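You operate a simulated robot arm through the tools that you are given. There is no shell and no other tool. Be economical: measure what you need, move in short steps, check, and stop when the job is done.

You run a simulated two-armed robot. Do the job below in one go: nothing can be reset, and whatever is moved stays where it is left.

TASK
Add the matching loose sweet to the jar on the gift order card, close it and crate it.
Fine: hold the jar while its lid turns; the lid ends tight. Set down upright: what you pick out.

Only the result counts: the job must be done as asked and must still hold three seconds after the hand-in. Knocking over, shifting, dropping, spilling or breaking anything else fails it. Lids that push on must go on centred and level and be pressed home; caps that screw on are set level and turned clockwise until they are tight.

THE ROBOT
Two 7-joint arms with two-finger parallel grippers on one trunk, on a base that drives. Base frame: it is fixed to the floor where the robot stands at the start and does not move with it; the origin is under the middle of the robot, x ahead of it, y to its left, z up; the surface under the hand at the start is at about z = 800. Lengths are in mm, angles in degrees, forces in N, time in s.
The left shoulder is at the start at [60, 143, 926], the right one opposite. With the tool pointing down near the work surface each hand reaches from about 320 to 740 mm from the robot's upright axis, wherever it stands, measured 20 degrees to its own side. Places, roughly: crate [600, -800, 800]; top of the long table [700, -500, 800]. Payload 1.57 kg a hand.
The tool frame of a hand sits at the grasp point between the pads (the TCP): z along the fingers, y along the line on which they close. The tips reach 30 mm beyond it. The gripper opens to 110 mm. The fingers are 24 mm wide and 12 mm thick; the gripper's body (48 by 112 mm) begins 78 mm behind the TCP.
Orientation is told as [roll, pitch, yaw] about the base's x, y, z axes, in that order, counted from this pose: with the fingers straight down and closing along the base's y, the tool's x points along the base's -x, its y along +y and its z along -z.

THE INTERFACE
- The arms move only by the tool nudge_tool. It takes "left_commands", "right_commands" or both (then of equal length, played together; a hand with none holds still); each is a list of rows, each an object of numbers (a shift or turn left out is 0, a gripper value left out holds the last): "tx", "ty", "tz": the shift along the base's x, y, z in mm; "wx", "wy", "wz": the turn, a rotation vector about the base's x, y, z in degrees; "hand": the opening, from 0 (shut) to 1 (fully open). In form: [{"tx": .., "ty": .., "tz": .., "wx": .., "wy": .., "wz": .., "hand": ..}, ...]. A call has 1 to 12 rows; each row is the pose to reach, as a shift and turn from the pose commanded when the call began. Each row takes 0.2 s and may step no farther than 50 mm and 8.6 degrees from the row before; otherwise, or with a gripper value out of range, the whole call is refused. Where a pose cannot be reached the arm comes as near as it can. A force on the tool above 40 N (or 10 N above the force at the start of the call, whichever is more), or a blocked arm, ends the call early, and 0.2 s more pass. Each finger travels about 45 mm/s and halts on what it meets, pressing with about 42 N; the grip force reading is that of the motor and also rises with nothing between the fingers. The clock runs only during rows and for 0.2 s after the last one: add rows that repeat a pose to give the fingers time. The reply holds the time, the measured pose of the TCP, the force on the tool along the base axes, the opening and the grip force, in the units named above and with some noise, with the torque about the TCP (base axes, N m) and any sound that the robot's microphone picked up.
- Cameras (640 x 400 px; columns grow to the right, rows downward): "scene" is now at [39.6, -10, 1526.6]; the picture's right is [-0.14, -0.99, 0.00], its down [-0.81, 0.11, -0.58] and it looks along [0.57, -0.08, -0.82] (base axes); focal length 288 px, centre (320, 200). "left" rides on the left gripper at [70, -16, -141] in its tool frame; the picture's right is [0.23, 0.97, 0.00], its down [-0.85, 0.20, -0.48] and it looks along [-0.47, 0.11, 0.88] (tool axes); focal length 222 px, centre (320, 200). "right" rides on the right gripper at [70, 16, -141] in its tool frame; the picture's right is [-0.23, 0.97, 0.00], its down [-0.86, -0.20, -0.48] and it looks along [-0.47, -0.11, 0.88] (tool axes); focal length 222 px, centre (320, 200). There is no depth. A picture from a camera that has moved, and an enlarged one, comes with that camera's place and axes in the base frame and with its lens.
- snapshot(camera): a new picture of that camera. The clock stands still meanwhile.
- slide_trunk(by): slides the trunk up (or, below 0, down) by that many mm; the arms and the scene camera ride with it, the base frame stays. It gives what a move gives, with no picture.
- base_move(legs): drives the robot by 1 to 6 legs, each [ahead, left, turn to the left] in mm, mm and degrees, along the robot's own axes; the way and the turn of a leg run together, so that a leg with both is an arc; at most 1500 mm and 180 degrees a leg. The arms and the cameras ride along, it lands a little off, and it stops where it bumps. It gives what a move gives.
- pan_tilt(pan, tilt): turns the head with the scene camera to pan (to the left, within 86 degrees either way) and tilt (down, from -29 to 69), counted from straight ahead of the robot. It gives what a move gives.
- inspect(camera, box): a new picture of the part [left, top, right, bottom] of that camera's present view, enlarged. The clock stands still meanwhile.
- finish_job(): hands the job in; it is judged then, once.

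Work in short steps. Places have to be worked out from the pictures, the camera data and where the tool is seen: move nearer, look again, correct. Check each grasp and each placing, and mend what went wrong. You have 120 turns and 92 pictures in all, those below and enlarged ones among them. Open the grippers and draw the arms clear of the work before you hand the job in, unless the task says otherwise; then end with one line.

The tools are called after ">>>" as name(argument=value, ...) on one line, values as JSON. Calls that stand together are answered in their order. nudge_tool: Moves the arms, as the interface text tells. Its arguments: {"type":"object","properties":{"left_commands":{"type":"array"},"right_commands":{"type":"array"}},"required":[]} The other tools are called the same way: slide_trunk (by) slides the trunk up or down; base_move (legs) drives the base; pan_tilt (pan, tilt) turns the head that bears the scene camera; snapshot (camera) takes a picture; inspect (camera, box) takes an enlarged picture of a part of a camera's view; finish_job () hands the job in.

At the start:

```text
t: 0.0
left_ee_pos: [460.2, 37.3, 1091.7]
left_orientation: [0.0, 0.0, 0.0]
left_wrist_force: [-0.4, 0.5, 0.2]
left_moment: [0.0, 0.0, -0.01]
left_opening: 110.0
left_gripper_force: 0.0
right_ee_pos: [347.5, -303.4, 1091.0]
right_orientation: [0.0, 0.0, 0.1]
right_wrist_force: [-0.4, -0.1, 0.6]
right_moment: [-0.02, -0.01, 0.03]
right_opening: 110.0
right_gripper_force: 0.1
trunk travel left (down, up): [-525.0, 65.0]
robot x, y, heading: [-1.3, 2.3, -0.1]
head pan, tilt: [-7.8, 54.7]
```

scene: 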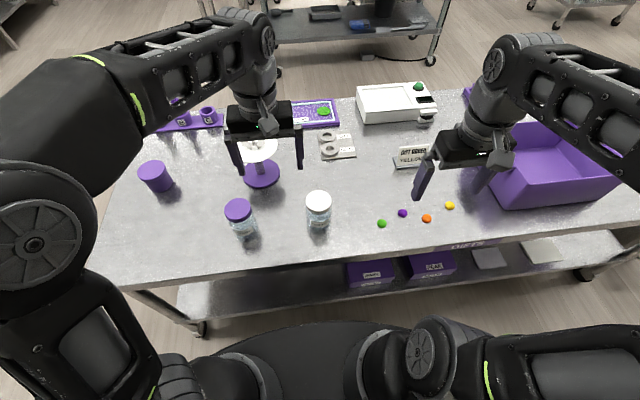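
right: 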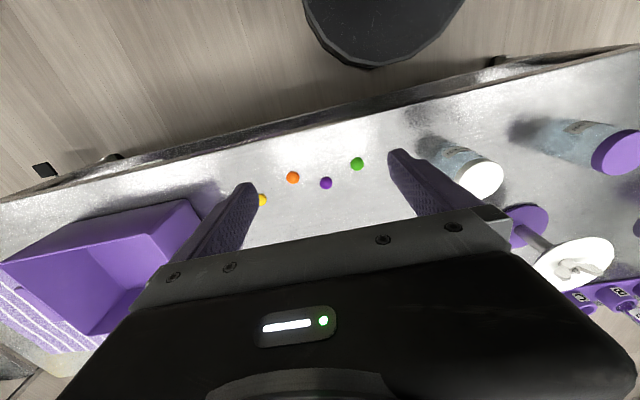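
left: 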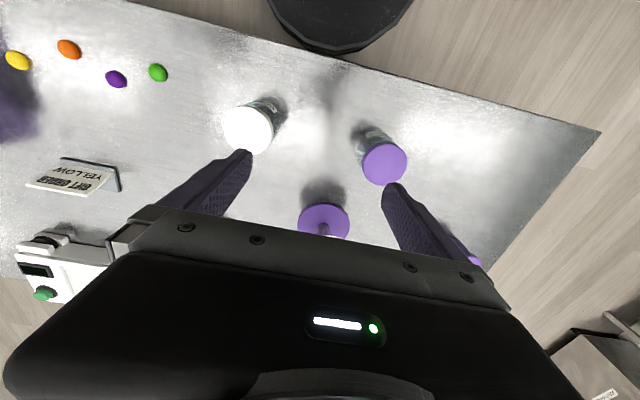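

The order card seems to say "GIFT ORDER YELLOW...". I'll enlarge the card and the jars to read them.

>>> inspect(camera="scene", box=[380, 130, 460, 180])

>>> inspect(camera="scene", box=[130, 140, 370, 290])

>>> inspect(camera="left", box=[0, 20, 440, 295])

```text
8.00 times, centred on (420, 155) of scene
camera zoom: at [39.6, -10.0, 1526.6], right [-0.14, -0.99, 0.0], down [-0.81, 0.11, -0.58], along [0.57, -0.08, -0.82], focal length 2305 px, centre (-480, 560)
```

zoom: 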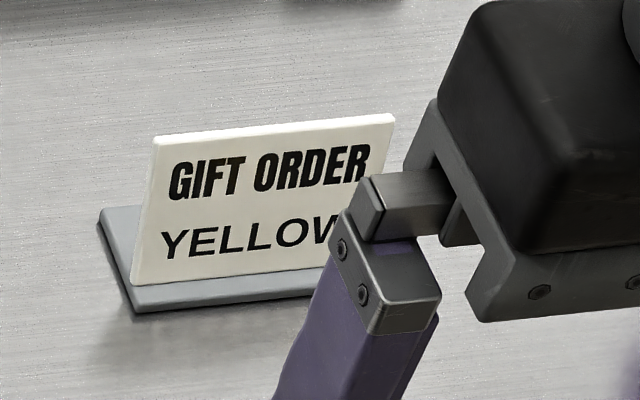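

```text
2.67 times, centred on (250, 215) of scene
camera zoom: at [39.6, -10.0, 1526.6], right [-0.14, -0.99, 0.0], down [-0.81, 0.11, -0.58], along [0.57, -0.08, -0.82], focal length 768 px, centre (507, 160)
```

zoom: 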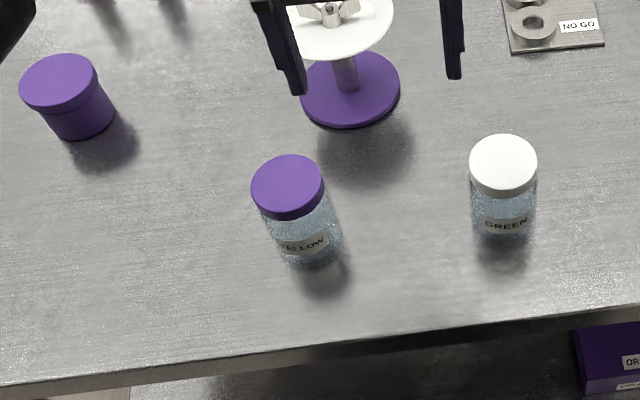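

```text
1.45 times, centred on (220, 158) of left
camera zoom: at [390.9, 20.6, 1234.1], right [-0.23, 0.97, 0.0], down [0.85, 0.2, 0.48], along [0.47, 0.11, -0.88], focal length 323 px, centre (466, 262)
```

zoom: 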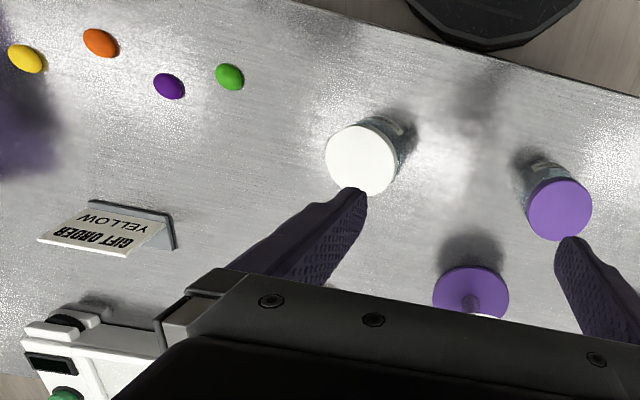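

The order is yellow. The yellow-labelled jar has the purple lid and stands near (482,145), with its lid top at z≈899. The yellow sweet is near (468,-466). I plan to hold the jar from its left side with a horizontal left hand, so I first shift that hand left and yaw it by 90.

>>> nudge_tool(left_commands=[{"tx": 2, "ty": 24, "wz": 8.2}, {"tx": 4, "ty": 48, "wz": 16.4}, {"tx": 6, "ty": 72, "wz": 24.6}, {"tx": 8, "ty": 96, "wz": 32.8}, {"tx": 10, "ty": 120, "wz": 41}, {"tx": 12, "ty": 144, "wz": 49.2}, {"tx": 14, "ty": 168, "wz": 57.4}, {"tx": 16, "ty": 192, "wz": 65.6}, {"tx": 18, "ty": 216, "wz": 73.8}, {"tx": 20, "ty": 240, "wz": 82}, {"tx": 22, "ty": 263, "wz": 90}, {"tx": 22, "ty": 263, "wz": 90}])

```text
t: 2.6
left_ee_pos: [482.6, 302.0, 1093.0]
left_orientation: [0.0, 0.0, 90.1]
left_wrist_force: [-0.7, 1.1, -0.4]
left_moment: [0.02, -0.01, 0.02]
left_opening: 110.3
left_gripper_force: 0.0
right_ee_pos: [347.9, -304.0, 1090.6]
right_orientation: [0.0, 0.0, 0.1]
right_wrist_force: [0.4, -0.2, -0.3]
right_moment: [0.03, 0.03, 0.01]
right_opening: 109.9
right_gripper_force: 0.0
trunk travel left (down, up): [-525.0, 65.0]
robot x, y, heading: [1.0, 4.5, 0.1]
head pan, tilt: [-7.8, 54.7]
```

The yaw worked. Now I tilt the fingers toward -y and come part of the way down.

>>> nudge_tool(left_commands=[{"wx": -7.8, "tz": -10}, {"wx": -15.6, "tz": -20}, {"wx": -23.4, "tz": -30}, {"wx": -31.2, "tz": -40}, {"wx": -39, "tz": -50}, {"wx": -46.8, "tz": -60}, {"wx": -54.6, "tz": -70}, {"wx": -62.4, "tz": -80}, {"wx": -70.2, "tz": -90}, {"wx": -78, "tz": -100}, {"wx": -78, "tz": -100}])

```text
t: 5.0
left_ee_pos: [479.6, 274.4, 991.6]
left_orientation: [2.7, 63.4, 92.5]
left_wrist_force: [-0.8, 0.5, 0.7]
left_moment: [0.0, 0.02, -0.03]
left_opening: 109.9
left_gripper_force: 0.1
left hand out of reach, approached as far as the arm can: row 5, 6, 7, 8, 9, 10, 11
right_ee_pos: [349.0, -303.3, 1091.7]
right_orientation: [0.1, 0.0, 0.0]
right_wrist_force: [0.4, -1.0, -0.4]
right_moment: [0.05, 0.0, 0.0]
right_opening: 110.1
right_gripper_force: 0.1
trunk travel left (down, up): [-525.0, 65.0]
robot x, y, heading: [0.2, 3.7, 0.2]
head pan, tilt: [-7.8, 54.7]
```

The arm is at its reach limit this far left. I move in toward the jar, still well above it, to see whether the full tilt can be reached there.

>>> nudge_tool(left_commands=[{"ty": -30}, {"ty": -60}, {"ty": -80}, {"ty": -80}])

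>>> snapshot(camera="scene")

```text
t: 6.0
left_ee_pos: [478.1, 194.0, 990.6]
left_orientation: [3.0, 63.4, 92.6]
left_wrist_force: [0.3, -0.3, -0.6]
left_moment: [-0.02, -0.02, -0.01]
left_opening: 110.2
left_gripper_force: 0.0
right_ee_pos: [347.4, -302.2, 1092.6]
right_orientation: [0.0, 0.1, -0.1]
right_wrist_force: [0.2, 0.4, -0.1]
right_moment: [-0.03, -0.02, -0.02]
right_opening: 109.9
right_gripper_force: 0.1
trunk travel left (down, up): [-525.0, 65.0]
robot x, y, heading: [1.2, 3.1, -0.1]
head pan, tilt: [-7.8, 54.7]
```

```text
85 pictures are left
camera scene: at [39.7, -9.5, 1526.6], right [-0.14, -0.99, 0.0], down [-0.81, 0.11, -0.58], along [0.57, -0.08, -0.82], focal length 288 px, centre (320, 200)
```

scene: 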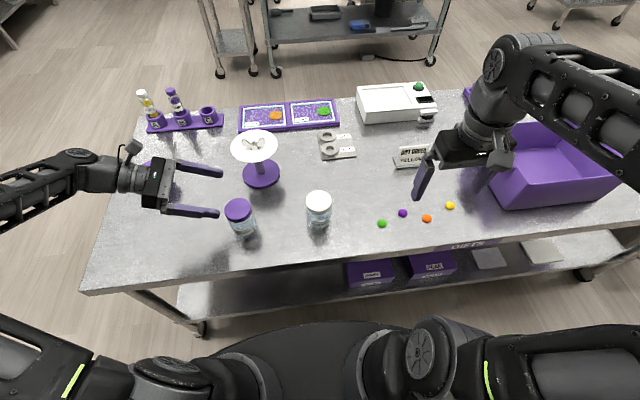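

Tilt stops at about 63°, which still works if the jar sits a little toward the fingertips. I take a left-camera view to refine the jar's position.

>>> snapshot(camera="left")

>>> inspect(camera="scene", box=[200, 180, 280, 240])

```text
84 pictures are left
camera left: at [498.5, 288.6, 1116.9], right [-0.97, -0.1, 0.22], down [-0.21, 0.81, -0.55], along [-0.13, -0.58, -0.81], focal length 222 px, centre (320, 200)
```

left: 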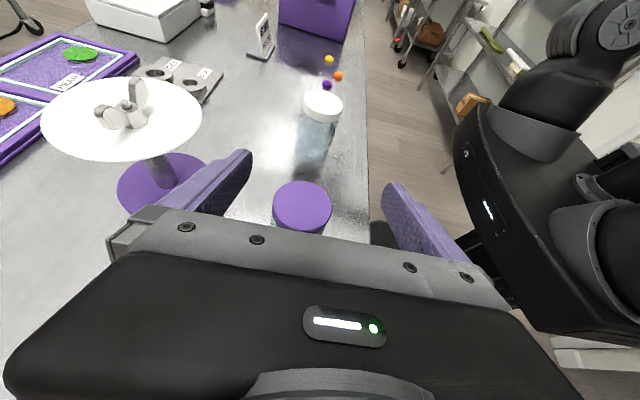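

```text
6.67 times, centred on (240, 210) of scene
camera zoom: at [39.7, -9.5, 1526.6], right [-0.14, -0.99, 0.0], down [-0.81, 0.11, -0.58], along [0.57, -0.08, -0.82], focal length 1920 px, centre (853, 133)
```

zoom: 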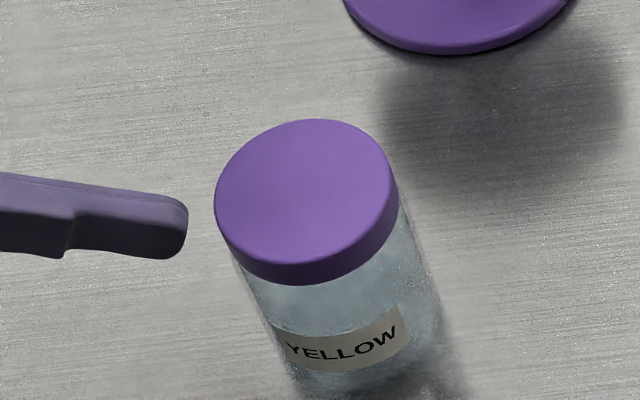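

Lid centre is about (480,144), top at z≈901 and 71 mm across. I set the commanded tilt to a reachable 62° so that command and pose agree.

>>> nudge_tool(left_commands=[{"wx": 8, "ty": -10, "tz": -20}, {"wx": 16, "ty": -20, "tz": -40}, {"wx": 16, "ty": -20, "tz": -40}])

```text
t: 6.8
left_ee_pos: [480.3, 171.7, 950.1]
left_orientation: [1.8, 47.3, 91.8]
left_wrist_force: [0.7, -0.9, 0.5]
left_moment: [0.02, -0.02, -0.02]
left_opening: 109.8
left_gripper_force: 0.0
right_ee_pos: [347.8, -302.0, 1090.9]
right_orientation: [0.1, 0.0, 0.0]
right_wrist_force: [-0.1, -0.5, 0.3]
right_moment: [-0.01, -0.01, -0.03]
right_opening: 110.3
right_gripper_force: 0.1
trunk travel left (down, up): [-525.0, 65.0]
robot x, y, heading: [-1.0, -1.0, 0.2]
head pan, tilt: [-7.8, 54.7]
```

The commanded pose now matches the actual one, at tilt 47. I descend beside the jar while tilting back to 63°.

>>> nudge_tool(left_commands=[{"ty": 10, "tz": -25, "wx": -4}, {"ty": 20, "tz": -50, "wx": -8}, {"ty": 28, "tz": -75, "wx": -12}, {"ty": 28, "tz": -95, "wx": -15}, {"ty": 28, "tz": -95, "wx": -15}])

```text
t: 8.0
left_ee_pos: [479.6, 201.9, 853.2]
left_orientation: [2.8, 62.4, 92.5]
left_wrist_force: [0.0, -0.1, 0.3]
left_moment: [-0.04, -0.02, 0.01]
left_opening: 110.0
left_gripper_force: 0.0
right_ee_pos: [347.5, -302.6, 1092.5]
right_orientation: [0.0, 0.0, 0.0]
right_wrist_force: [0.6, -0.3, -0.8]
right_moment: [-0.02, -0.02, -0.02]
right_opening: 109.9
right_gripper_force: 0.1
trunk travel left (down, up): [-525.0, 65.0]
robot x, y, heading: [3.1, -2.7, 0.2]
head pan, tilt: [-7.8, 54.7]
```

That reached fully. I test a bit more tilt from here.

>>> nudge_tool(left_commands=[{"ty": 0, "tz": 0, "wx": -4}, {"ty": 0, "tz": 0, "wx": -8}, {"wx": -8}])

>>> snapshot(camera="left")

>>> snapshot(camera="scene")

```text
t: 8.8
left_ee_pos: [479.9, 200.6, 855.0]
left_orientation: [3.7, 70.4, 93.6]
left_wrist_force: [-0.2, -1.0, 0.0]
left_moment: [0.02, 0.04, 0.02]
left_opening: 110.2
left_gripper_force: 0.0
right_ee_pos: [347.4, -303.0, 1091.6]
right_orientation: [0.0, 0.0, 0.0]
right_wrist_force: [0.1, 0.5, 0.1]
right_moment: [-0.01, -0.01, 0.0]
right_opening: 109.9
right_gripper_force: 0.1
trunk travel left (down, up): [-525.0, 65.0]
robot x, y, heading: [2.6, 1.6, -0.2]
head pan, tilt: [-7.8, 54.7]
```

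```text
82 pictures are left
camera left: at [498.7, 310.3, 968.6], right [-0.97, -0.07, 0.24], down [-0.21, 0.74, -0.64], along [-0.13, -0.67, -0.73], focal length 222 px, centre (320, 200)
```

left: 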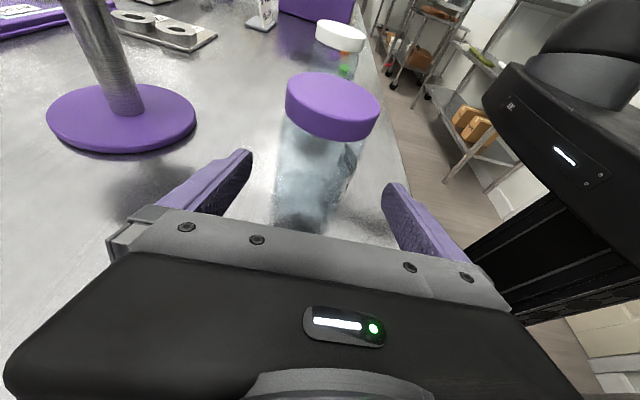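

```text
81 pictures are left
camera scene: at [39.6, -9.9, 1526.6], right [-0.14, -0.99, 0.0], down [-0.81, 0.11, -0.58], along [0.57, -0.08, -0.82], focal length 288 px, centre (320, 200)
```

scene: 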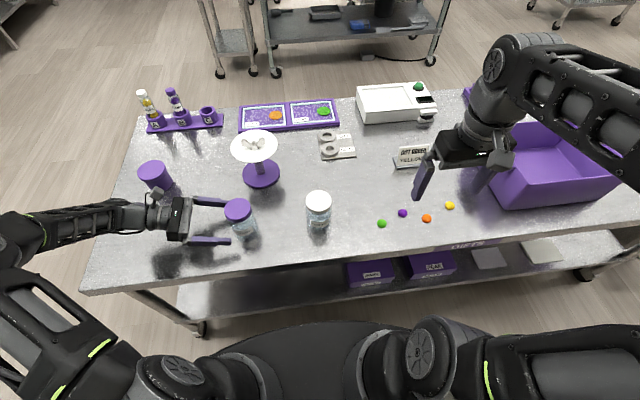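

Tilt 70 is reached and the jar stands between the open fingers. I move forward around it and down slightly.

>>> nudge_tool(left_commands=[{"ty": -12, "tz": -6}, {"ty": -24, "tz": -12}, {"ty": -36, "tz": -18}, {"ty": -46, "tz": -19}, {"ty": -46, "tz": -19}])

>>> inspect(camera="scene", box=[170, 170, 290, 260])

>>> snapshot(camera="left")

```text
t: 10.0
left_ee_pos: [478.3, 155.0, 835.3]
left_orientation: [3.9, 70.3, 93.6]
left_wrist_force: [0.3, 0.4, 0.0]
left_moment: [-0.02, -0.02, 0.02]
left_opening: 110.2
left_gripper_force: 0.1
right_ee_pos: [348.1, -302.7, 1091.4]
right_orientation: [0.0, 0.0, 0.1]
right_wrist_force: [0.3, 0.2, -0.2]
right_moment: [-0.03, 0.01, -0.03]
right_opening: 109.8
right_gripper_force: 0.1
trunk travel left (down, up): [-525.0, 65.0]
robot x, y, heading: [1.8, 0.8, 0.1]
head pan, tilt: [-7.8, 54.7]
```

```text
4.44 times, centred on (230, 215) of scene
camera zoom: at [39.7, -9.8, 1526.6], right [-0.14, -0.99, 0.0], down [-0.81, 0.11, -0.58], along [0.57, -0.08, -0.82], focal length 1280 px, centre (720, 133)
```

zoom: 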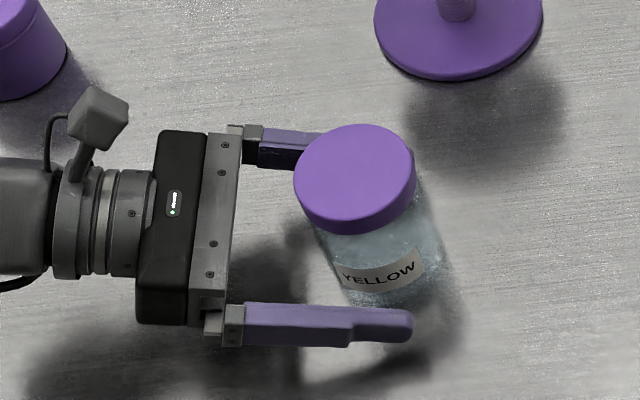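

```text
79 pictures are left
camera left: at [497.6, 264.2, 949.0], right [-0.97, -0.08, 0.24], down [-0.21, 0.74, -0.64], along [-0.13, -0.67, -0.73], focal length 222 px, centre (320, 200)
```

left: 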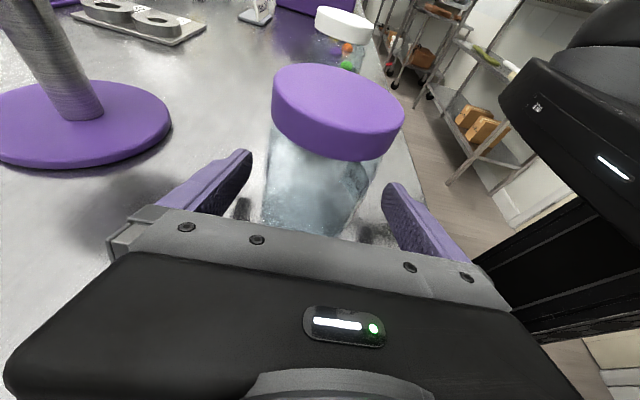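

The jar sits centred between the left fingers, so I close on it.

>>> nudge_tool(left_commands=[{"hand": 0.5}, {"hand": 0.5}, {"hand": 0.3}, {"hand": 0.3}, {"hand": 0.3}])

```text
t: 11.2
left_ee_pos: [478.1, 154.9, 835.3]
left_orientation: [3.8, 70.3, 93.5]
left_wrist_force: [0.5, 1.1, 0.4]
left_moment: [0.03, -0.06, -0.01]
left_opening: 71.2
left_gripper_force: 37.8
right_ee_pos: [348.4, -303.1, 1091.3]
right_orientation: [-0.1, 0.0, 0.0]
right_wrist_force: [-0.1, 0.4, -0.4]
right_moment: [0.0, -0.02, -0.02]
right_opening: 109.8
right_gripper_force: 0.0
trunk travel left (down, up): [-525.0, 65.0]
robot x, y, heading: [2.9, -3.0, -0.1]
head pan, tilt: [-7.8, 54.7]
```

The jar is gripped at 71 mm. Now I bring the right hand high above the lid and pre-turn it to -60 so it has room to turn counter-clockwise.

>>> nudge_tool(right_commands=[{"tx": 13, "ty": 45, "wz": -6}, {"tx": 26, "ty": 90, "wz": -12}, {"tx": 40, "ty": 135, "wz": -18}, {"tx": 53, "ty": 180, "wz": -24}, {"tx": 66, "ty": 224, "wz": -30}, {"tx": 80, "ty": 269, "wz": -36}, {"tx": 93, "ty": 314, "wz": -42}, {"tx": 106, "ty": 360, "wz": -48}, {"tx": 120, "ty": 405, "wz": -54}, {"tx": 132, "ty": 447, "wz": -60}, {"tx": 132, "ty": 447, "wz": -60}])

>>> snapshot(camera="right")

>>> snapshot(camera="scene")

```text
t: 13.6
left_ee_pos: [476.8, 154.9, 836.3]
left_orientation: [3.7, 70.2, 93.5]
left_wrist_force: [-1.2, 0.9, 2.5]
left_moment: [0.0, -0.08, 0.02]
left_opening: 70.9
left_gripper_force: 41.8
right_ee_pos: [438.6, 81.1, 1097.6]
right_orientation: [0.2, 2.1, -56.3]
right_wrist_force: [-0.1, 0.4, 0.6]
right_moment: [0.03, -0.02, 0.0]
right_opening: 110.1
right_gripper_force: 0.1
right hand out of reach, approached as far as the arm can: row 9, 10, 11
trunk travel left (down, up): [-525.0, 65.0]
robot x, y, heading: [-1.6, -1.4, 0.0]
head pan, tilt: [-7.8, 54.7]
```

```text
78 pictures are left
camera right: at [414.9, 143.9, 1241.8], right [0.94, 0.35, 0.0], down [0.32, -0.84, 0.45], along [0.15, -0.42, -0.89], focal length 222 px, centre (320, 200)
```

right: 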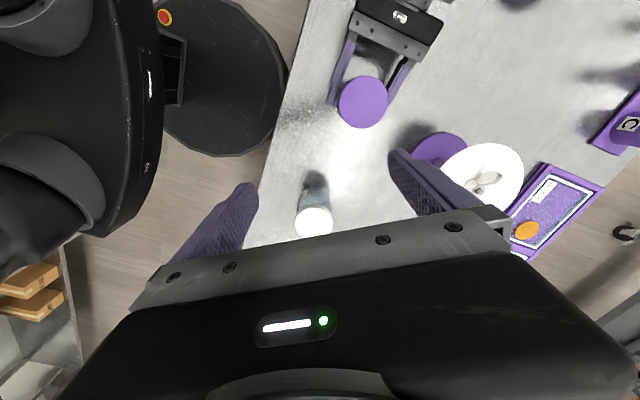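

```text
77 pictures are left
camera scene: at [37.8, -10.9, 1526.6], right [-0.14, -0.99, 0.0], down [-0.81, 0.11, -0.58], along [0.57, -0.08, -0.82], focal length 288 px, centre (320, 200)
```

scene: 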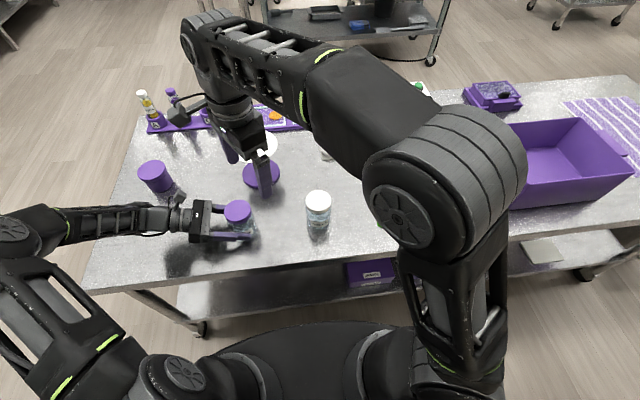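

The right arm stopped short at about (439,81). I try again lower with less yaw.

>>> nudge_tool(right_commands=[{"tz": -20, "wz": 8, "tx": 10, "ty": 15}, {"tz": -40, "wz": 16, "tx": 20, "ty": 30}, {"tz": -60, "wz": 20, "tx": 30, "ty": 45}, {"tz": -80, "wz": 20, "tx": 40, "ty": 60}, {"tz": -90, "wz": 20, "tx": 40, "ty": 62, "wy": -2}, {"tz": -90, "wz": 20, "tx": 40, "ty": 62, "wy": -2}])

```text
t: 15.0
left_ee_pos: [478.1, 154.8, 836.5]
left_orientation: [3.7, 70.3, 93.5]
left_wrist_force: [0.1, -0.4, 4.4]
left_moment: [-0.04, -0.18, -0.05]
left_opening: 70.7
left_gripper_force: 41.7
right_ee_pos: [477.1, 144.5, 1008.0]
right_orientation: [1.6, 0.6, -36.4]
right_wrist_force: [0.2, 0.6, 0.3]
right_moment: [0.01, 0.0, 0.01]
right_opening: 109.9
right_gripper_force: 0.0
trunk travel left (down, up): [-525.0, 65.0]
robot x, y, heading: [0.4, -2.7, 0.0]
head pan, tilt: [-7.8, 54.7]
```

Reached, right above the jar. I level the hand and look through its camera.

>>> nudge_tool(right_commands=[{"wx": -1.6, "wy": 0.4, "tz": -20}, {"wx": -1.6, "wy": 0.4, "tz": -40}, {"wx": -1.6, "wy": 0.4, "tz": -40}])

>>> snapshot(camera="right")

>>> snapshot(camera="left")

```text
t: 15.8
left_ee_pos: [478.4, 154.5, 835.1]
left_orientation: [3.6, 70.3, 93.5]
left_wrist_force: [0.8, -1.2, 5.5]
left_moment: [-0.09, -0.27, 0.0]
left_opening: 70.7
left_gripper_force: 41.9
right_ee_pos: [477.4, 144.6, 967.2]
right_orientation: [0.1, 0.0, -36.3]
right_wrist_force: [0.3, 0.1, 0.2]
right_moment: [0.01, 0.03, 0.02]
right_opening: 110.2
right_gripper_force: 0.1
trunk travel left (down, up): [-525.0, 65.0]
robot x, y, heading: [-0.7, -0.2, 0.1]
head pan, tilt: [-7.8, 54.7]
```

```text
76 pictures are left
camera right: at [430.9, 198.9, 1108.6], right [0.76, 0.65, 0.0], down [0.57, -0.67, 0.48], along [0.31, -0.36, -0.88], focal length 222 px, centre (320, 200)
```

right: 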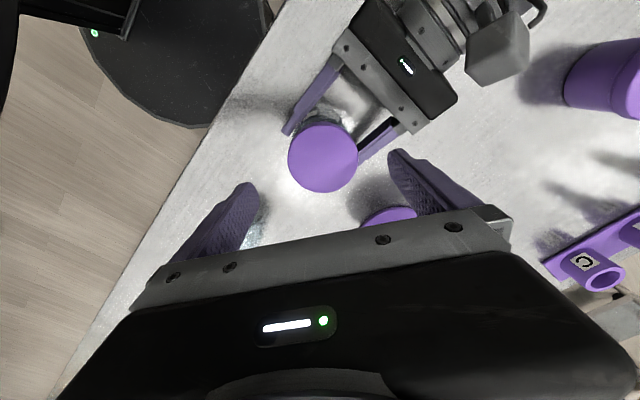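

```text
75 pictures are left
camera left: at [497.6, 264.2, 949.5], right [-0.97, -0.08, 0.24], down [-0.21, 0.74, -0.64], along [-0.13, -0.67, -0.73], focal length 222 px, centre (320, 200)
```

left: 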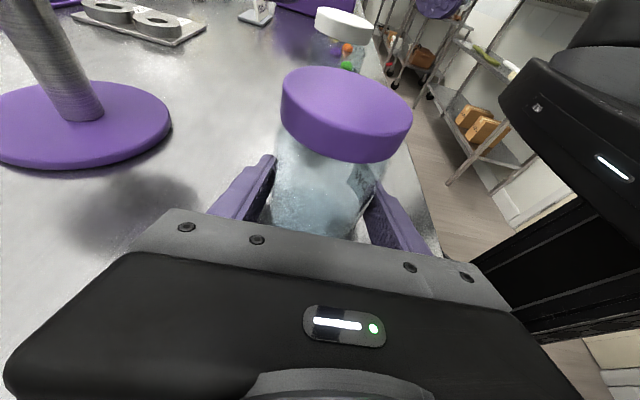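

The right camera puts the lid near (475,150), while the left camera says about y=144. I descend partly at a compromise position and look again.

>>> nudge_tool(right_commands=[{"tx": -1, "ty": 3, "tz": -20}, {"tx": -1, "ty": 3, "tz": -37}, {"tx": -1, "ty": 3, "tz": -37}])

>>> inspect(camera="right", box=[200, 80, 440, 230])

>>> inspect(camera="left", box=[200, 0, 520, 200])

```text
t: 16.6
left_ee_pos: [477.4, 153.9, 835.2]
left_orientation: [3.7, 70.4, 93.6]
left_wrist_force: [2.1, -0.6, 6.3]
left_moment: [-0.06, -0.34, 0.03]
left_opening: 70.7
left_gripper_force: 42.0
right_ee_pos: [478.0, 147.7, 930.0]
right_orientation: [0.1, 0.0, -36.3]
right_wrist_force: [0.4, -1.3, -0.1]
right_moment: [-0.05, -0.04, 0.0]
right_opening: 109.7
right_gripper_force: 0.0
trunk travel left (down, up): [-525.0, 65.0]
robot x, y, heading: [0.9, 0.9, 0.1]
head pan, tilt: [-7.8, 54.7]
```

```text
2.67 times, centred on (320, 155) of right
camera zoom: at [431.1, 201.7, 1071.4], right [0.76, 0.65, 0.0], down [0.57, -0.67, 0.48], along [0.31, -0.36, -0.88], focal length 592 px, centre (320, 320)
```

zoom: 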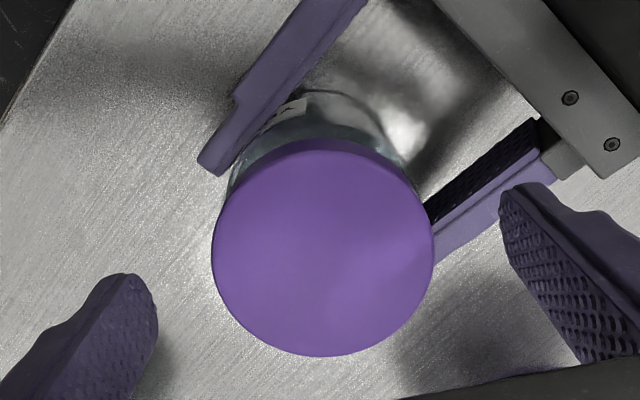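

```text
2.00 times, centred on (360, 100) of left
camera zoom: at [497.5, 264.2, 949.5], right [-0.97, -0.08, 0.24], down [-0.21, 0.74, -0.64], along [-0.13, -0.67, -0.73], focal length 444 px, centre (240, 400)
```

zoom: 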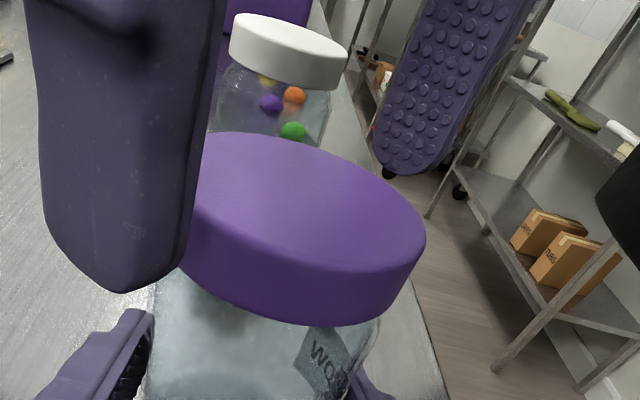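

Lid centre relative to the hand is about (-2.4,+1.8). I correct, descend so the tips reach the lid's lower rim (TCP z≈914), and then close.

>>> nudge_tool(right_commands=[{"tx": -2.4, "ty": 1.8, "tz": -8}, {"tx": -2.4, "ty": 1.8, "tz": -16}, {"tx": -2.4, "ty": 1.8, "tz": -16, "hand": 0.5}, {"tx": -2.4, "ty": 1.8, "tz": -16, "hand": 0.5}, {"tx": -2.4, "ty": 1.8, "tz": -16, "hand": 0.5}, {"tx": -2.4, "ty": 1.8, "tz": -16, "hand": 0.5}, {"tx": -2.4, "ty": 1.8, "tz": -16, "hand": 0.5}])

>>> snapshot(camera="left")

```text
t: 18.2
left_ee_pos: [476.8, 154.6, 835.5]
left_orientation: [4.0, 70.4, 93.4]
left_wrist_force: [-6.9, -7.7, 9.5]
left_moment: [0.51, -0.79, 0.02]
left_opening: 71.0
left_gripper_force: 41.6
right_ee_pos: [475.0, 148.8, 914.1]
right_orientation: [0.2, 0.0, -36.4]
right_wrist_force: [9.5, 9.4, -3.4]
right_moment: [0.27, -0.12, 0.05]
right_opening: 67.3
right_gripper_force: 36.4
trunk travel left (down, up): [-525.0, 65.0]
robot x, y, heading: [-1.9, 2.1, -0.1]
head pan, tilt: [-7.8, 54.7]
```

```text
72 pictures are left
camera left: at [497.1, 263.8, 949.3], right [-0.97, -0.07, 0.24], down [-0.21, 0.74, -0.64], along [-0.13, -0.67, -0.73], focal length 222 px, centre (320, 200)
```

left: 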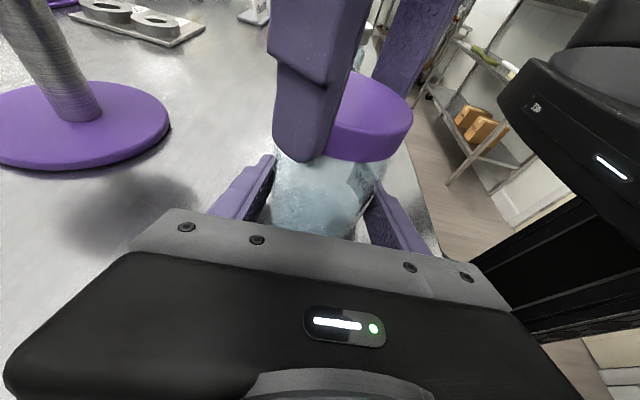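

The lid is gripped at 67 mm with a ~13 N side load toward (+x,+y). I ease the hand 1 mm that way, then begin turning counter-clockwise.

>>> nudge_tool(right_commands=[{"tx": 0.6, "ty": 0.8}, {"tx": 0.6, "ty": 0.8}])

```text
t: 18.8
left_ee_pos: [476.7, 154.8, 836.1]
left_orientation: [3.9, 70.4, 93.5]
left_wrist_force: [-7.6, -10.0, 8.1]
left_moment: [0.17, -0.44, -0.2]
left_opening: 70.9
left_gripper_force: 41.8
right_ee_pos: [475.5, 148.4, 914.0]
right_orientation: [0.1, 0.0, -36.3]
right_wrist_force: [5.8, 7.5, -1.1]
right_moment: [0.41, -0.19, 0.08]
right_opening: 67.3
right_gripper_force: 42.6
trunk travel left (down, up): [-525.0, 65.0]
robot x, y, heading: [-2.0, 2.1, 0.1]
head pan, tilt: [-7.8, 54.7]
```

The load is falling. I turn the lid counter-clockwise 40° with another small correction.

>>> nudge_tool(right_commands=[{"tx": 0.6, "ty": 0.8, "wz": 6}, {"tx": 0.6, "ty": 0.8, "wz": 12}, {"tx": 0.6, "ty": 0.8, "wz": 18}, {"tx": 0.6, "ty": 0.8, "wz": 24}, {"tx": 0.6, "ty": 0.8, "wz": 32}, {"tx": 0.6, "ty": 0.8, "wz": 40}])

```text
t: 20.2
left_ee_pos: [478.7, 155.9, 835.1]
left_orientation: [3.6, 70.1, 93.4]
left_wrist_force: [-0.6, 5.2, 5.0]
left_moment: [-0.92, -0.39, -0.06]
left_opening: 70.8
left_gripper_force: 41.5
right_ee_pos: [475.5, 148.5, 913.7]
right_orientation: [0.0, -0.1, 3.8]
right_wrist_force: [-0.4, -10.1, 8.1]
right_moment: [0.08, -0.07, -0.07]
right_opening: 67.3
right_gripper_force: 41.9
trunk travel left (down, up): [-525.0, 65.0]
robot x, y, heading: [-3.7, 1.3, -0.0]
head pan, tilt: [-7.8, 54.7]
```

It turned with little torque, and an upward push suggests the thread is lifting the lid. I continue turning with a slight rise and -y easing.

>>> nudge_tool(right_commands=[{"ty": -0.7, "tz": 0.3}, {"ty": -1, "wz": 8, "tz": 0.4}, {"ty": -1, "wz": 16, "tz": 0.5}, {"ty": -1, "wz": 24, "tz": 0.6}, {"ty": -1, "wz": 32, "tz": 0.7}, {"ty": -1, "wz": 40, "tz": 0.8}])

```text
t: 21.6
left_ee_pos: [477.1, 155.3, 835.3]
left_orientation: [3.5, 70.3, 93.3]
left_wrist_force: [-1.0, 23.3, 8.7]
left_moment: [-0.93, -0.7, -0.08]
left_opening: 70.6
left_gripper_force: 41.8
right_ee_pos: [476.8, 148.4, 914.4]
right_orientation: [-0.1, 0.2, 43.9]
right_wrist_force: [4.3, -24.8, 5.4]
right_moment: [-0.69, 0.04, -0.06]
right_opening: 67.3
right_gripper_force: 42.1
trunk travel left (down, up): [-525.0, 65.0]
robot x, y, heading: [-1.5, -1.7, -0.2]
head pan, tilt: [-7.8, 54.7]
```

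The side load grew to -25 N in y, so my axis is off. I ease the hand toward -y until it is relieved.

>>> nudge_tool(right_commands=[{"ty": -1.5, "tx": 0.3}, {"ty": -3, "tx": 0.5}, {"ty": -3, "tx": 0.5}])

```text
t: 22.4
left_ee_pos: [477.7, 155.8, 835.9]
left_orientation: [3.7, 70.2, 93.5]
left_wrist_force: [1.4, 23.3, 9.3]
left_moment: [-0.04, -0.5, 0.03]
left_opening: 70.4
left_gripper_force: 42.0
right_ee_pos: [475.9, 147.5, 914.6]
right_orientation: [-0.1, -0.1, 43.8]
right_wrist_force: [1.5, -19.4, 5.6]
right_moment: [-0.85, -0.05, -0.02]
right_opening: 67.1
right_gripper_force: 42.0
trunk travel left (down, up): [-525.0, 65.0]
robot x, y, heading: [-1.9, 0.7, 0.2]
head pan, tilt: [-7.8, 54.7]
```

I release the lid to relax the load and see where it is now.

>>> nudge_tool(right_commands=[{"hand": 0.8}, {"hand": 0.8}, {"hand": 0.8}])

>>> inspect(camera="right", box=[200, 80, 440, 230])

>>> inspect(camera="left", box=[200, 0, 520, 200])

```text
t: 23.2
left_ee_pos: [478.1, 153.6, 836.4]
left_orientation: [3.7, 70.3, 93.5]
left_wrist_force: [-1.0, -2.0, 5.2]
left_moment: [0.07, -0.08, -0.03]
left_opening: 70.8
left_gripper_force: 42.9
right_ee_pos: [477.8, 147.3, 914.8]
right_orientation: [0.1, 0.0, 43.8]
right_wrist_force: [1.0, -0.3, -0.3]
right_moment: [-0.01, -0.01, -0.04]
right_opening: 88.6
right_gripper_force: 0.0
trunk travel left (down, up): [-525.0, 65.0]
robot x, y, heading: [-1.4, 0.5, 0.2]
head pan, tilt: [-7.8, 54.7]
```

```text
2.67 times, centred on (320, 155) of right
camera zoom: at [414.8, 111.1, 1056.1], right [-0.51, 0.86, 0.0], down [0.76, 0.45, 0.48], along [0.41, 0.24, -0.88], focal length 592 px, centre (320, 320)
```

zoom: 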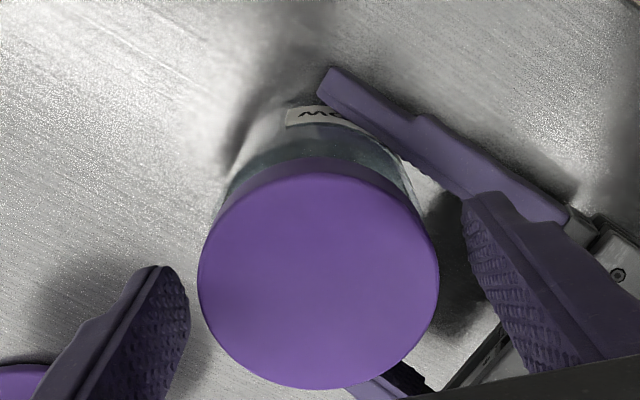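

```text
2.00 times, centred on (360, 100) of left
camera zoom: at [497.4, 263.5, 949.5], right [-0.97, -0.07, 0.24], down [-0.21, 0.74, -0.64], along [-0.13, -0.67, -0.73], focal length 444 px, centre (240, 400)
```

zoom: 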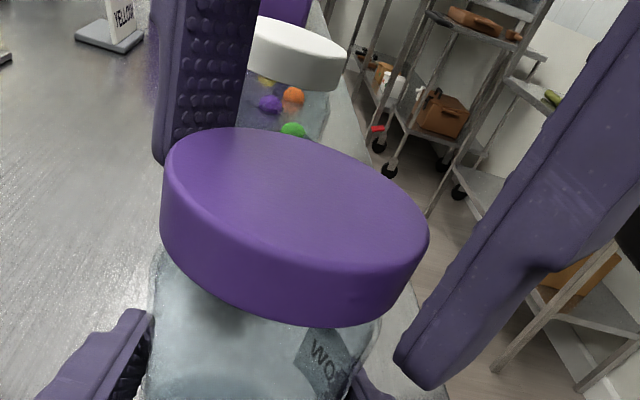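

Released. The lid centre is about 1.3 mm toward -y of the hand axis. I shift, rotate back by 86° with the fingers open, and regrip.

>>> nudge_tool(right_commands=[{"ty": -1.3, "wz": -8.5}, {"ty": -1.3, "wz": -17}, {"ty": -1.3, "wz": -25.5}, {"ty": -1.3, "wz": -34}, {"ty": -1.3, "wz": -42.5}, {"ty": -1.3, "wz": -51}, {"ty": -1.3, "wz": -59.5}, {"ty": -1.3, "wz": -68}, {"ty": -1.3, "wz": -76.5}, {"ty": -1.3, "wz": -85}, {"ty": -1.3, "wz": -85}])

>>> inspect(camera="right", box=[200, 80, 440, 230])

```text
t: 25.6
left_ee_pos: [477.6, 155.3, 835.9]
left_orientation: [3.8, 70.3, 93.3]
left_wrist_force: [0.7, -1.3, 8.1]
left_moment: [0.14, -0.25, -0.06]
left_opening: 70.7
left_gripper_force: 42.0
right_ee_pos: [476.0, 145.3, 913.2]
right_orientation: [0.1, 0.1, -41.4]
right_wrist_force: [0.0, 0.1, 0.5]
right_moment: [-0.02, 0.0, -0.01]
right_opening: 88.1
right_gripper_force: 0.0
trunk travel left (down, up): [-525.0, 65.0]
robot x, y, heading: [-1.3, -1.1, 0.0]
head pan, tilt: [-7.8, 54.7]
```

```text
2.67 times, centred on (320, 155) of right
camera zoom: at [434.4, 203.9, 1055.5], right [0.81, 0.58, 0.0], down [0.51, -0.72, 0.48], along [0.28, -0.39, -0.88], focal length 592 px, centre (320, 320)
```

zoom: 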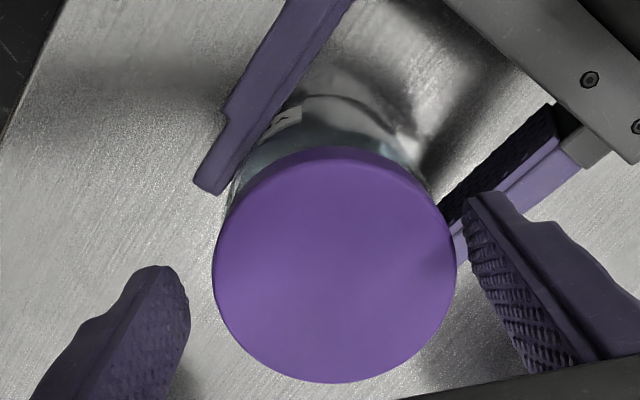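

Comparing the two yaw views gives a camera bias of ~3.5 mm along tool x, so the true lid axis is about (+2.5,+2.3) from the hand, which fits the earlier forces. I shift and regrip.

>>> nudge_tool(right_commands=[{"tx": 2.5, "ty": 2.3}, {"tx": 2.5, "ty": 2.3, "hand": 0.5}, {"tx": 2.5, "ty": 2.3, "hand": 0.5}, {"tx": 2.5, "ty": 2.3, "hand": 0.5}, {"tx": 2.5, "ty": 2.3, "hand": 0.5}])

```text
t: 26.8
left_ee_pos: [478.6, 155.5, 835.3]
left_orientation: [3.8, 70.4, 93.4]
left_wrist_force: [-5.4, -5.2, 10.4]
left_moment: [0.65, -0.75, -0.07]
left_opening: 70.6
left_gripper_force: 41.5
right_ee_pos: [479.4, 148.6, 913.8]
right_orientation: [0.2, 0.0, -41.3]
right_wrist_force: [6.9, 7.5, -3.1]
right_moment: [0.15, -0.08, -0.02]
right_opening: 67.4
right_gripper_force: 38.6
trunk travel left (down, up): [-525.0, 65.0]
robot x, y, heading: [0.0, 1.5, -0.1]
head pan, tilt: [-7.8, 54.7]
```

Gripped with a smaller side load. I turn counter-clockwise 84° with a slight easing.

>>> nudge_tool(right_commands=[{"tx": 0.6, "ty": 0.8, "wz": 8}, {"tx": 0.6, "ty": 0.8, "wz": 16}, {"tx": 0.6, "ty": 0.8, "wz": 24, "tz": 0.2}, {"tx": 0.6, "ty": 0.8, "wz": 32, "tz": 0.3}, {"tx": 0.6, "ty": 0.8, "wz": 40, "tz": 0.4}, {"tx": 0.6, "ty": 0.5, "wz": 48, "tz": 0.5}, {"tx": 0.5, "ty": 0.3, "wz": 56, "tz": 0.6}, {"tx": 0.4, "wz": 64, "tz": 0.7}, {"tx": 0.3, "wz": 72, "tz": 0.8}, {"tx": 0.2, "wz": 80, "tz": 0.9}, {"wz": 86, "tz": 1.0}])

```text
t: 29.2
left_ee_pos: [477.9, 154.6, 835.8]
left_orientation: [3.9, 70.6, 93.5]
left_wrist_force: [-7.9, -18.5, 13.6]
left_moment: [0.52, -1.12, -0.04]
left_opening: 70.7
left_gripper_force: 42.3
right_ee_pos: [478.8, 148.5, 914.6]
right_orientation: [0.1, -0.1, 45.0]
right_wrist_force: [8.6, 18.6, -15.1]
right_moment: [0.78, 0.41, 0.02]
right_opening: 67.2
right_gripper_force: 42.0
trunk travel left (down, up): [-525.0, 65.0]
robot x, y, heading: [-3.1, 1.3, -0.1]
head pan, tilt: [-7.8, 54.7]
```

The torque is small, so the lid turns freely. The load is from lifting too fast and a y offset. I ease both and keep turning in the same grip if the wrist allows.

>>> nudge_tool(right_commands=[{"ty": 1, "tx": 0.5, "tz": -0.5}, {"ty": 1.8, "tx": 0.8, "tz": -0.8, "wz": 8}, {"ty": 1.8, "tx": 0.8, "tz": -0.8, "wz": 16}, {"ty": 1.8, "tx": 0.8, "tz": -0.8, "wz": 24}, {"ty": 1.8, "tx": 0.8, "tz": -0.8, "wz": 32}, {"ty": 1.8, "tx": 0.8, "tz": -0.8, "wz": 40}, {"ty": 1.8, "tx": 0.8, "tz": -0.8, "wz": 48}])

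```text
t: 30.8
left_ee_pos: [478.8, 155.8, 835.7]
left_orientation: [3.7, 70.2, 93.5]
left_wrist_force: [3.4, -7.2, 1.6]
left_moment: [0.19, -0.84, 0.03]
left_opening: 70.8
left_gripper_force: 41.9
right_ee_pos: [478.1, 149.1, 914.9]
right_orientation: [0.1, 0.1, 92.8]
right_wrist_force: [-3.5, 6.0, 2.3]
right_moment: [0.37, 1.04, -0.01]
right_opening: 67.4
right_gripper_force: 42.2
trunk travel left (down, up): [-525.0, 65.0]
robot x, y, heading: [-1.9, 1.1, 0.1]
head pan, tilt: [-7.8, 54.7]
```

Loads are low and yaw 93 was reached. I keep turning.

>>> nudge_tool(right_commands=[{"wz": 8}, {"wz": 16}, {"wz": 24}, {"wz": 32, "tz": 0.2}, {"wz": 40, "tz": 0.2}, {"wz": 48, "tz": 0.4}, {"wz": 56, "tz": 0.4}])

>>> inspect(camera="left", box=[200, 0, 520, 200])

```text
t: 32.4
left_ee_pos: [477.8, 154.8, 836.2]
left_orientation: [4.2, 70.5, 93.8]
left_wrist_force: [6.7, -0.7, 0.7]
left_moment: [-0.02, 0.41, 0.16]
left_opening: 70.5
left_gripper_force: 41.9
right_ee_pos: [479.3, 148.2, 913.9]
right_orientation: [0.1, 0.1, 149.0]
right_wrist_force: [-7.1, 0.9, -1.2]
right_moment: [0.06, 0.14, -0.14]
right_opening: 67.3
right_gripper_force: 42.4
trunk travel left (down, up): [-525.0, 65.0]
robot x, y, heading: [0.8, 0.1, 0.0]
head pan, tilt: [-7.8, 54.7]
```

```text
2.00 times, centred on (360, 100) of left
camera zoom: at [497.7, 263.9, 949.2], right [-0.97, -0.07, 0.24], down [-0.21, 0.74, -0.64], along [-0.13, -0.67, -0.73], focal length 444 px, centre (240, 400)
```

zoom: 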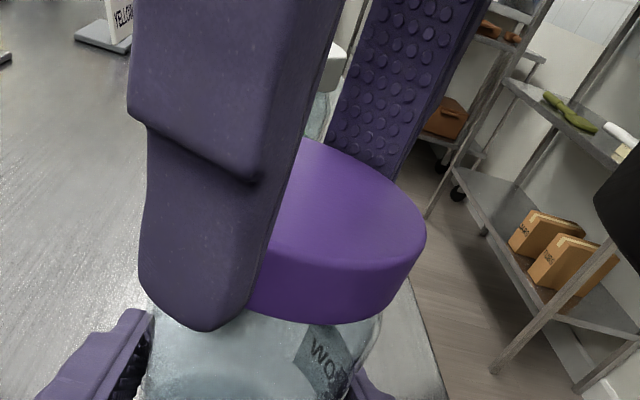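

About 270° turned in total with little torque, yet no clear rise. I test with a gentle 2 mm pull up.

>>> nudge_tool(right_commands=[{"tz": 0.7}, {"tz": 1.4}, {"tz": 2}, {"tz": 2}])

```text
t: 33.4
left_ee_pos: [478.8, 155.6, 835.4]
left_orientation: [3.8, 70.3, 93.5]
left_wrist_force: [1.3, 0.3, 2.2]
left_moment: [-0.03, 0.03, -0.01]
left_opening: 70.5
left_gripper_force: 42.4
right_ee_pos: [479.9, 147.8, 917.7]
right_orientation: [0.0, 0.1, 148.7]
right_wrist_force: [-1.8, -0.3, -1.1]
right_moment: [-0.04, 0.05, 0.04]
right_opening: 67.1
right_gripper_force: 42.5
trunk travel left (down, up): [-525.0, 65.0]
robot x, y, heading: [1.4, 2.4, 0.3]
head pan, tilt: [-7.8, 54.7]
```

There is no resistance, so the lid is free. I lift it straight up.

>>> nudge_tool(right_commands=[{"tz": 5}, {"tz": 12}, {"tz": 25}, {"tz": 45}, {"tz": 70}, {"tz": 70}])

>>> snapshot(camera="left")

>>> snapshot(camera="scene")

```text
t: 34.8
left_ee_pos: [477.7, 155.6, 834.7]
left_orientation: [3.9, 70.3, 93.6]
left_wrist_force: [-0.3, 0.2, 1.8]
left_moment: [0.01, -0.01, 0.03]
left_opening: 70.9
left_gripper_force: 42.2
right_ee_pos: [479.1, 151.1, 988.3]
right_orientation: [0.0, -0.1, 148.7]
right_wrist_force: [0.0, -0.4, 0.0]
right_moment: [0.0, 0.02, 0.02]
right_opening: 67.0
right_gripper_force: 41.9
trunk travel left (down, up): [-525.0, 65.0]
robot x, y, heading: [0.7, 1.7, 0.1]
head pan, tilt: [-7.8, 54.7]
```

```text
67 pictures are left
camera left: at [497.5, 264.3, 949.2], right [-0.97, -0.08, 0.24], down [-0.21, 0.74, -0.64], along [-0.13, -0.67, -0.73], focal length 222 px, centre (320, 200)
```

left: 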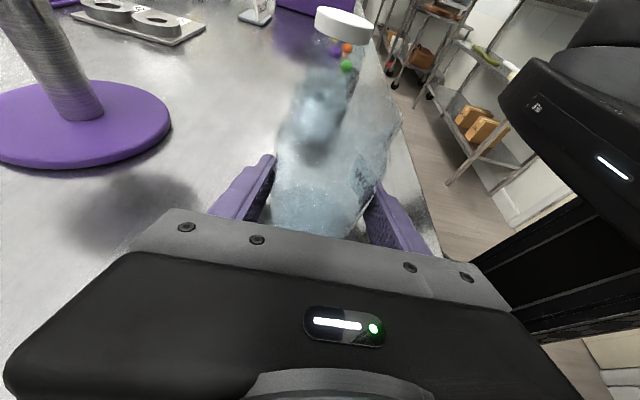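

```text
66 pictures are left
camera scene: at [39.5, -9.8, 1526.6], right [-0.14, -0.99, 0.0], down [-0.81, 0.11, -0.58], along [0.57, -0.08, -0.82], focal length 288 px, centre (320, 200)
```

scene: 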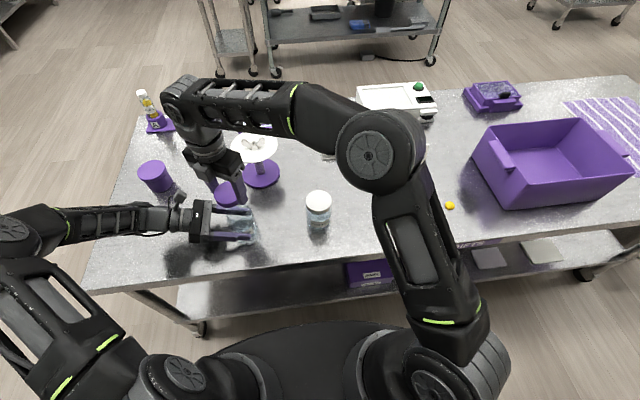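

The lid is off and held, and the left hand still holds the open jar. I carry the lid toward a free table spot near (580,-200), unwinding the yaw on the way.

>>> nudge_tool(right_commands=[{"tx": 5, "ty": -18, "tz": 8, "wz": -8}, {"tx": 10, "ty": -36, "tz": 12, "wz": -16}, {"tx": 15, "ty": -54, "tz": 12, "wz": -24}, {"tx": 20, "ty": -72, "tz": 12, "wz": -32}, {"tx": 25, "ty": -95, "tz": 12, "wz": -40}, {"tx": 32, "ty": -120, "tz": 12, "wz": -48}, {"tx": 40, "ty": -145, "tz": 12, "wz": -56}, {"tx": 48, "ty": -170, "tz": 12, "wz": -64}, {"tx": 56, "ty": -195, "tz": 12, "wz": -72}, {"tx": 64, "ty": -220, "tz": 12, "wz": -80}, {"tx": 72, "ty": -245, "tz": 12, "wz": -88}, {"tx": 80, "ty": -270, "tz": 12, "wz": -96}])

>>> nudge_tool(right_commands=[{"tx": 7, "ty": -20, "tz": -10, "wz": -8}, {"tx": 14, "ty": -40, "tz": -30, "wz": -16}, {"tx": 20, "ty": -60, "tz": -50, "wz": -24}, {"tx": 21, "ty": -80, "tz": -80, "wz": -32}, {"tx": 21, "ty": -80, "tz": -100, "wz": -40}, {"tx": 21, "ty": -80, "tz": -110, "wz": -48}, {"tx": 21, "ty": -80, "tz": -110, "wz": -52}])

>>> snapshot(camera="right")

>>> snapshot(camera="scene")

```text
t: 37.4
left_ee_pos: [477.8, 154.3, 835.8]
left_orientation: [3.9, 70.3, 93.4]
left_wrist_force: [1.2, -0.8, 1.7]
left_moment: [0.02, -0.09, -0.03]
left_opening: 70.5
left_gripper_force: 42.6
right_ee_pos: [558.9, -121.3, 997.5]
right_orientation: [0.1, 0.0, 52.6]
right_wrist_force: [-0.2, 0.4, 0.2]
right_moment: [-0.01, 0.01, 0.02]
right_opening: 67.2
right_gripper_force: 42.2
trunk travel left (down, up): [-525.0, 65.0]
robot x, y, heading: [-2.2, 1.5, -0.2]
head pan, tilt: [-7.8, 54.7]
```

```text
t: 39.0
left_ee_pos: [478.1, 155.0, 836.2]
left_orientation: [3.8, 70.3, 93.5]
left_wrist_force: [1.0, -0.6, 1.3]
left_moment: [-0.02, -0.08, 0.0]
left_opening: 70.7
left_gripper_force: 41.8
right_ee_pos: [578.3, -200.9, 888.3]
right_orientation: [0.1, 0.0, 0.6]
right_wrist_force: [0.6, -0.4, 0.4]
right_moment: [0.0, -0.01, 0.0]
right_opening: 67.0
right_gripper_force: 42.6
trunk travel left (down, up): [-525.0, 65.0]
robot x, y, heading: [0.1, 0.1, 0.0]
head pan, tilt: [-7.8, 54.7]
```

```text
65 pictures are left
camera right: at [509.7, -184.3, 1030.8], right [0.22, 0.98, 0.0], down [0.86, -0.19, 0.48], along [0.47, -0.1, -0.88], focal length 222 px, centre (320, 200)
```

right: 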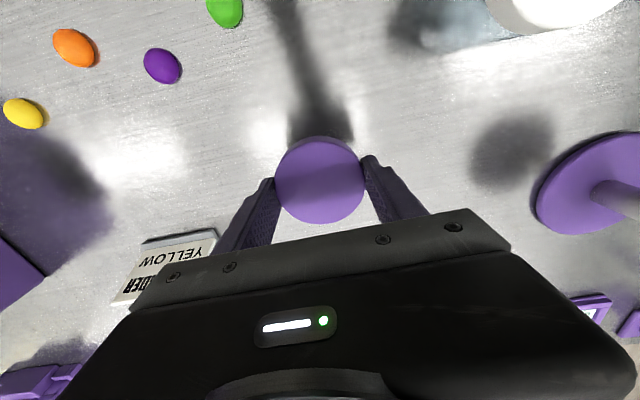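

```text
64 pictures are left
camera scene: at [39.7, -10.0, 1526.6], right [-0.14, -0.99, 0.0], down [-0.81, 0.11, -0.58], along [0.57, -0.08, -0.82], focal length 288 px, centre (320, 200)
```

scene: 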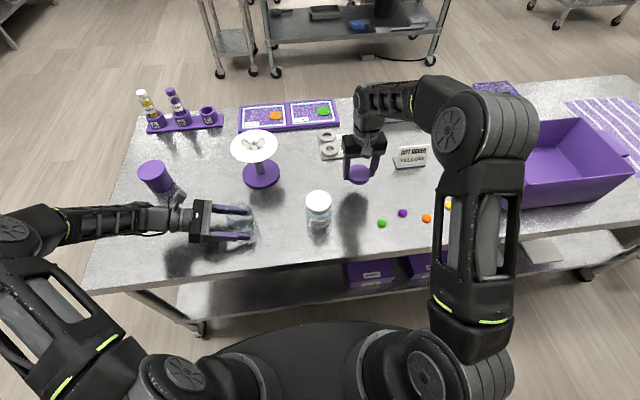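

The spot is clear. I lower the lid to just above the table, then in small steps until contact.

>>> nudge_tool(right_commands=[{"tz": -20}, {"tz": -40}, {"tz": -50}, {"tz": -52}, {"tz": -53.5}, {"tz": -55}, {"tz": -56.5}, {"tz": -56.5}])

```text
t: 40.8
left_ee_pos: [478.1, 154.8, 835.1]
left_orientation: [3.8, 70.3, 93.6]
left_wrist_force: [1.6, 0.8, 1.7]
left_moment: [0.03, -0.06, 0.0]
left_opening: 70.7
left_gripper_force: 42.3
right_ee_pos: [582.7, -202.0, 833.3]
right_orientation: [0.2, 0.0, 0.6]
right_wrist_force: [0.3, 0.2, -0.5]
right_moment: [0.01, 0.01, -0.02]
right_opening: 67.0
right_gripper_force: 42.3
trunk travel left (down, up): [-525.0, 65.0]
robot x, y, heading: [1.0, 1.4, -0.1]
head pan, tilt: [-7.8, 54.7]
```

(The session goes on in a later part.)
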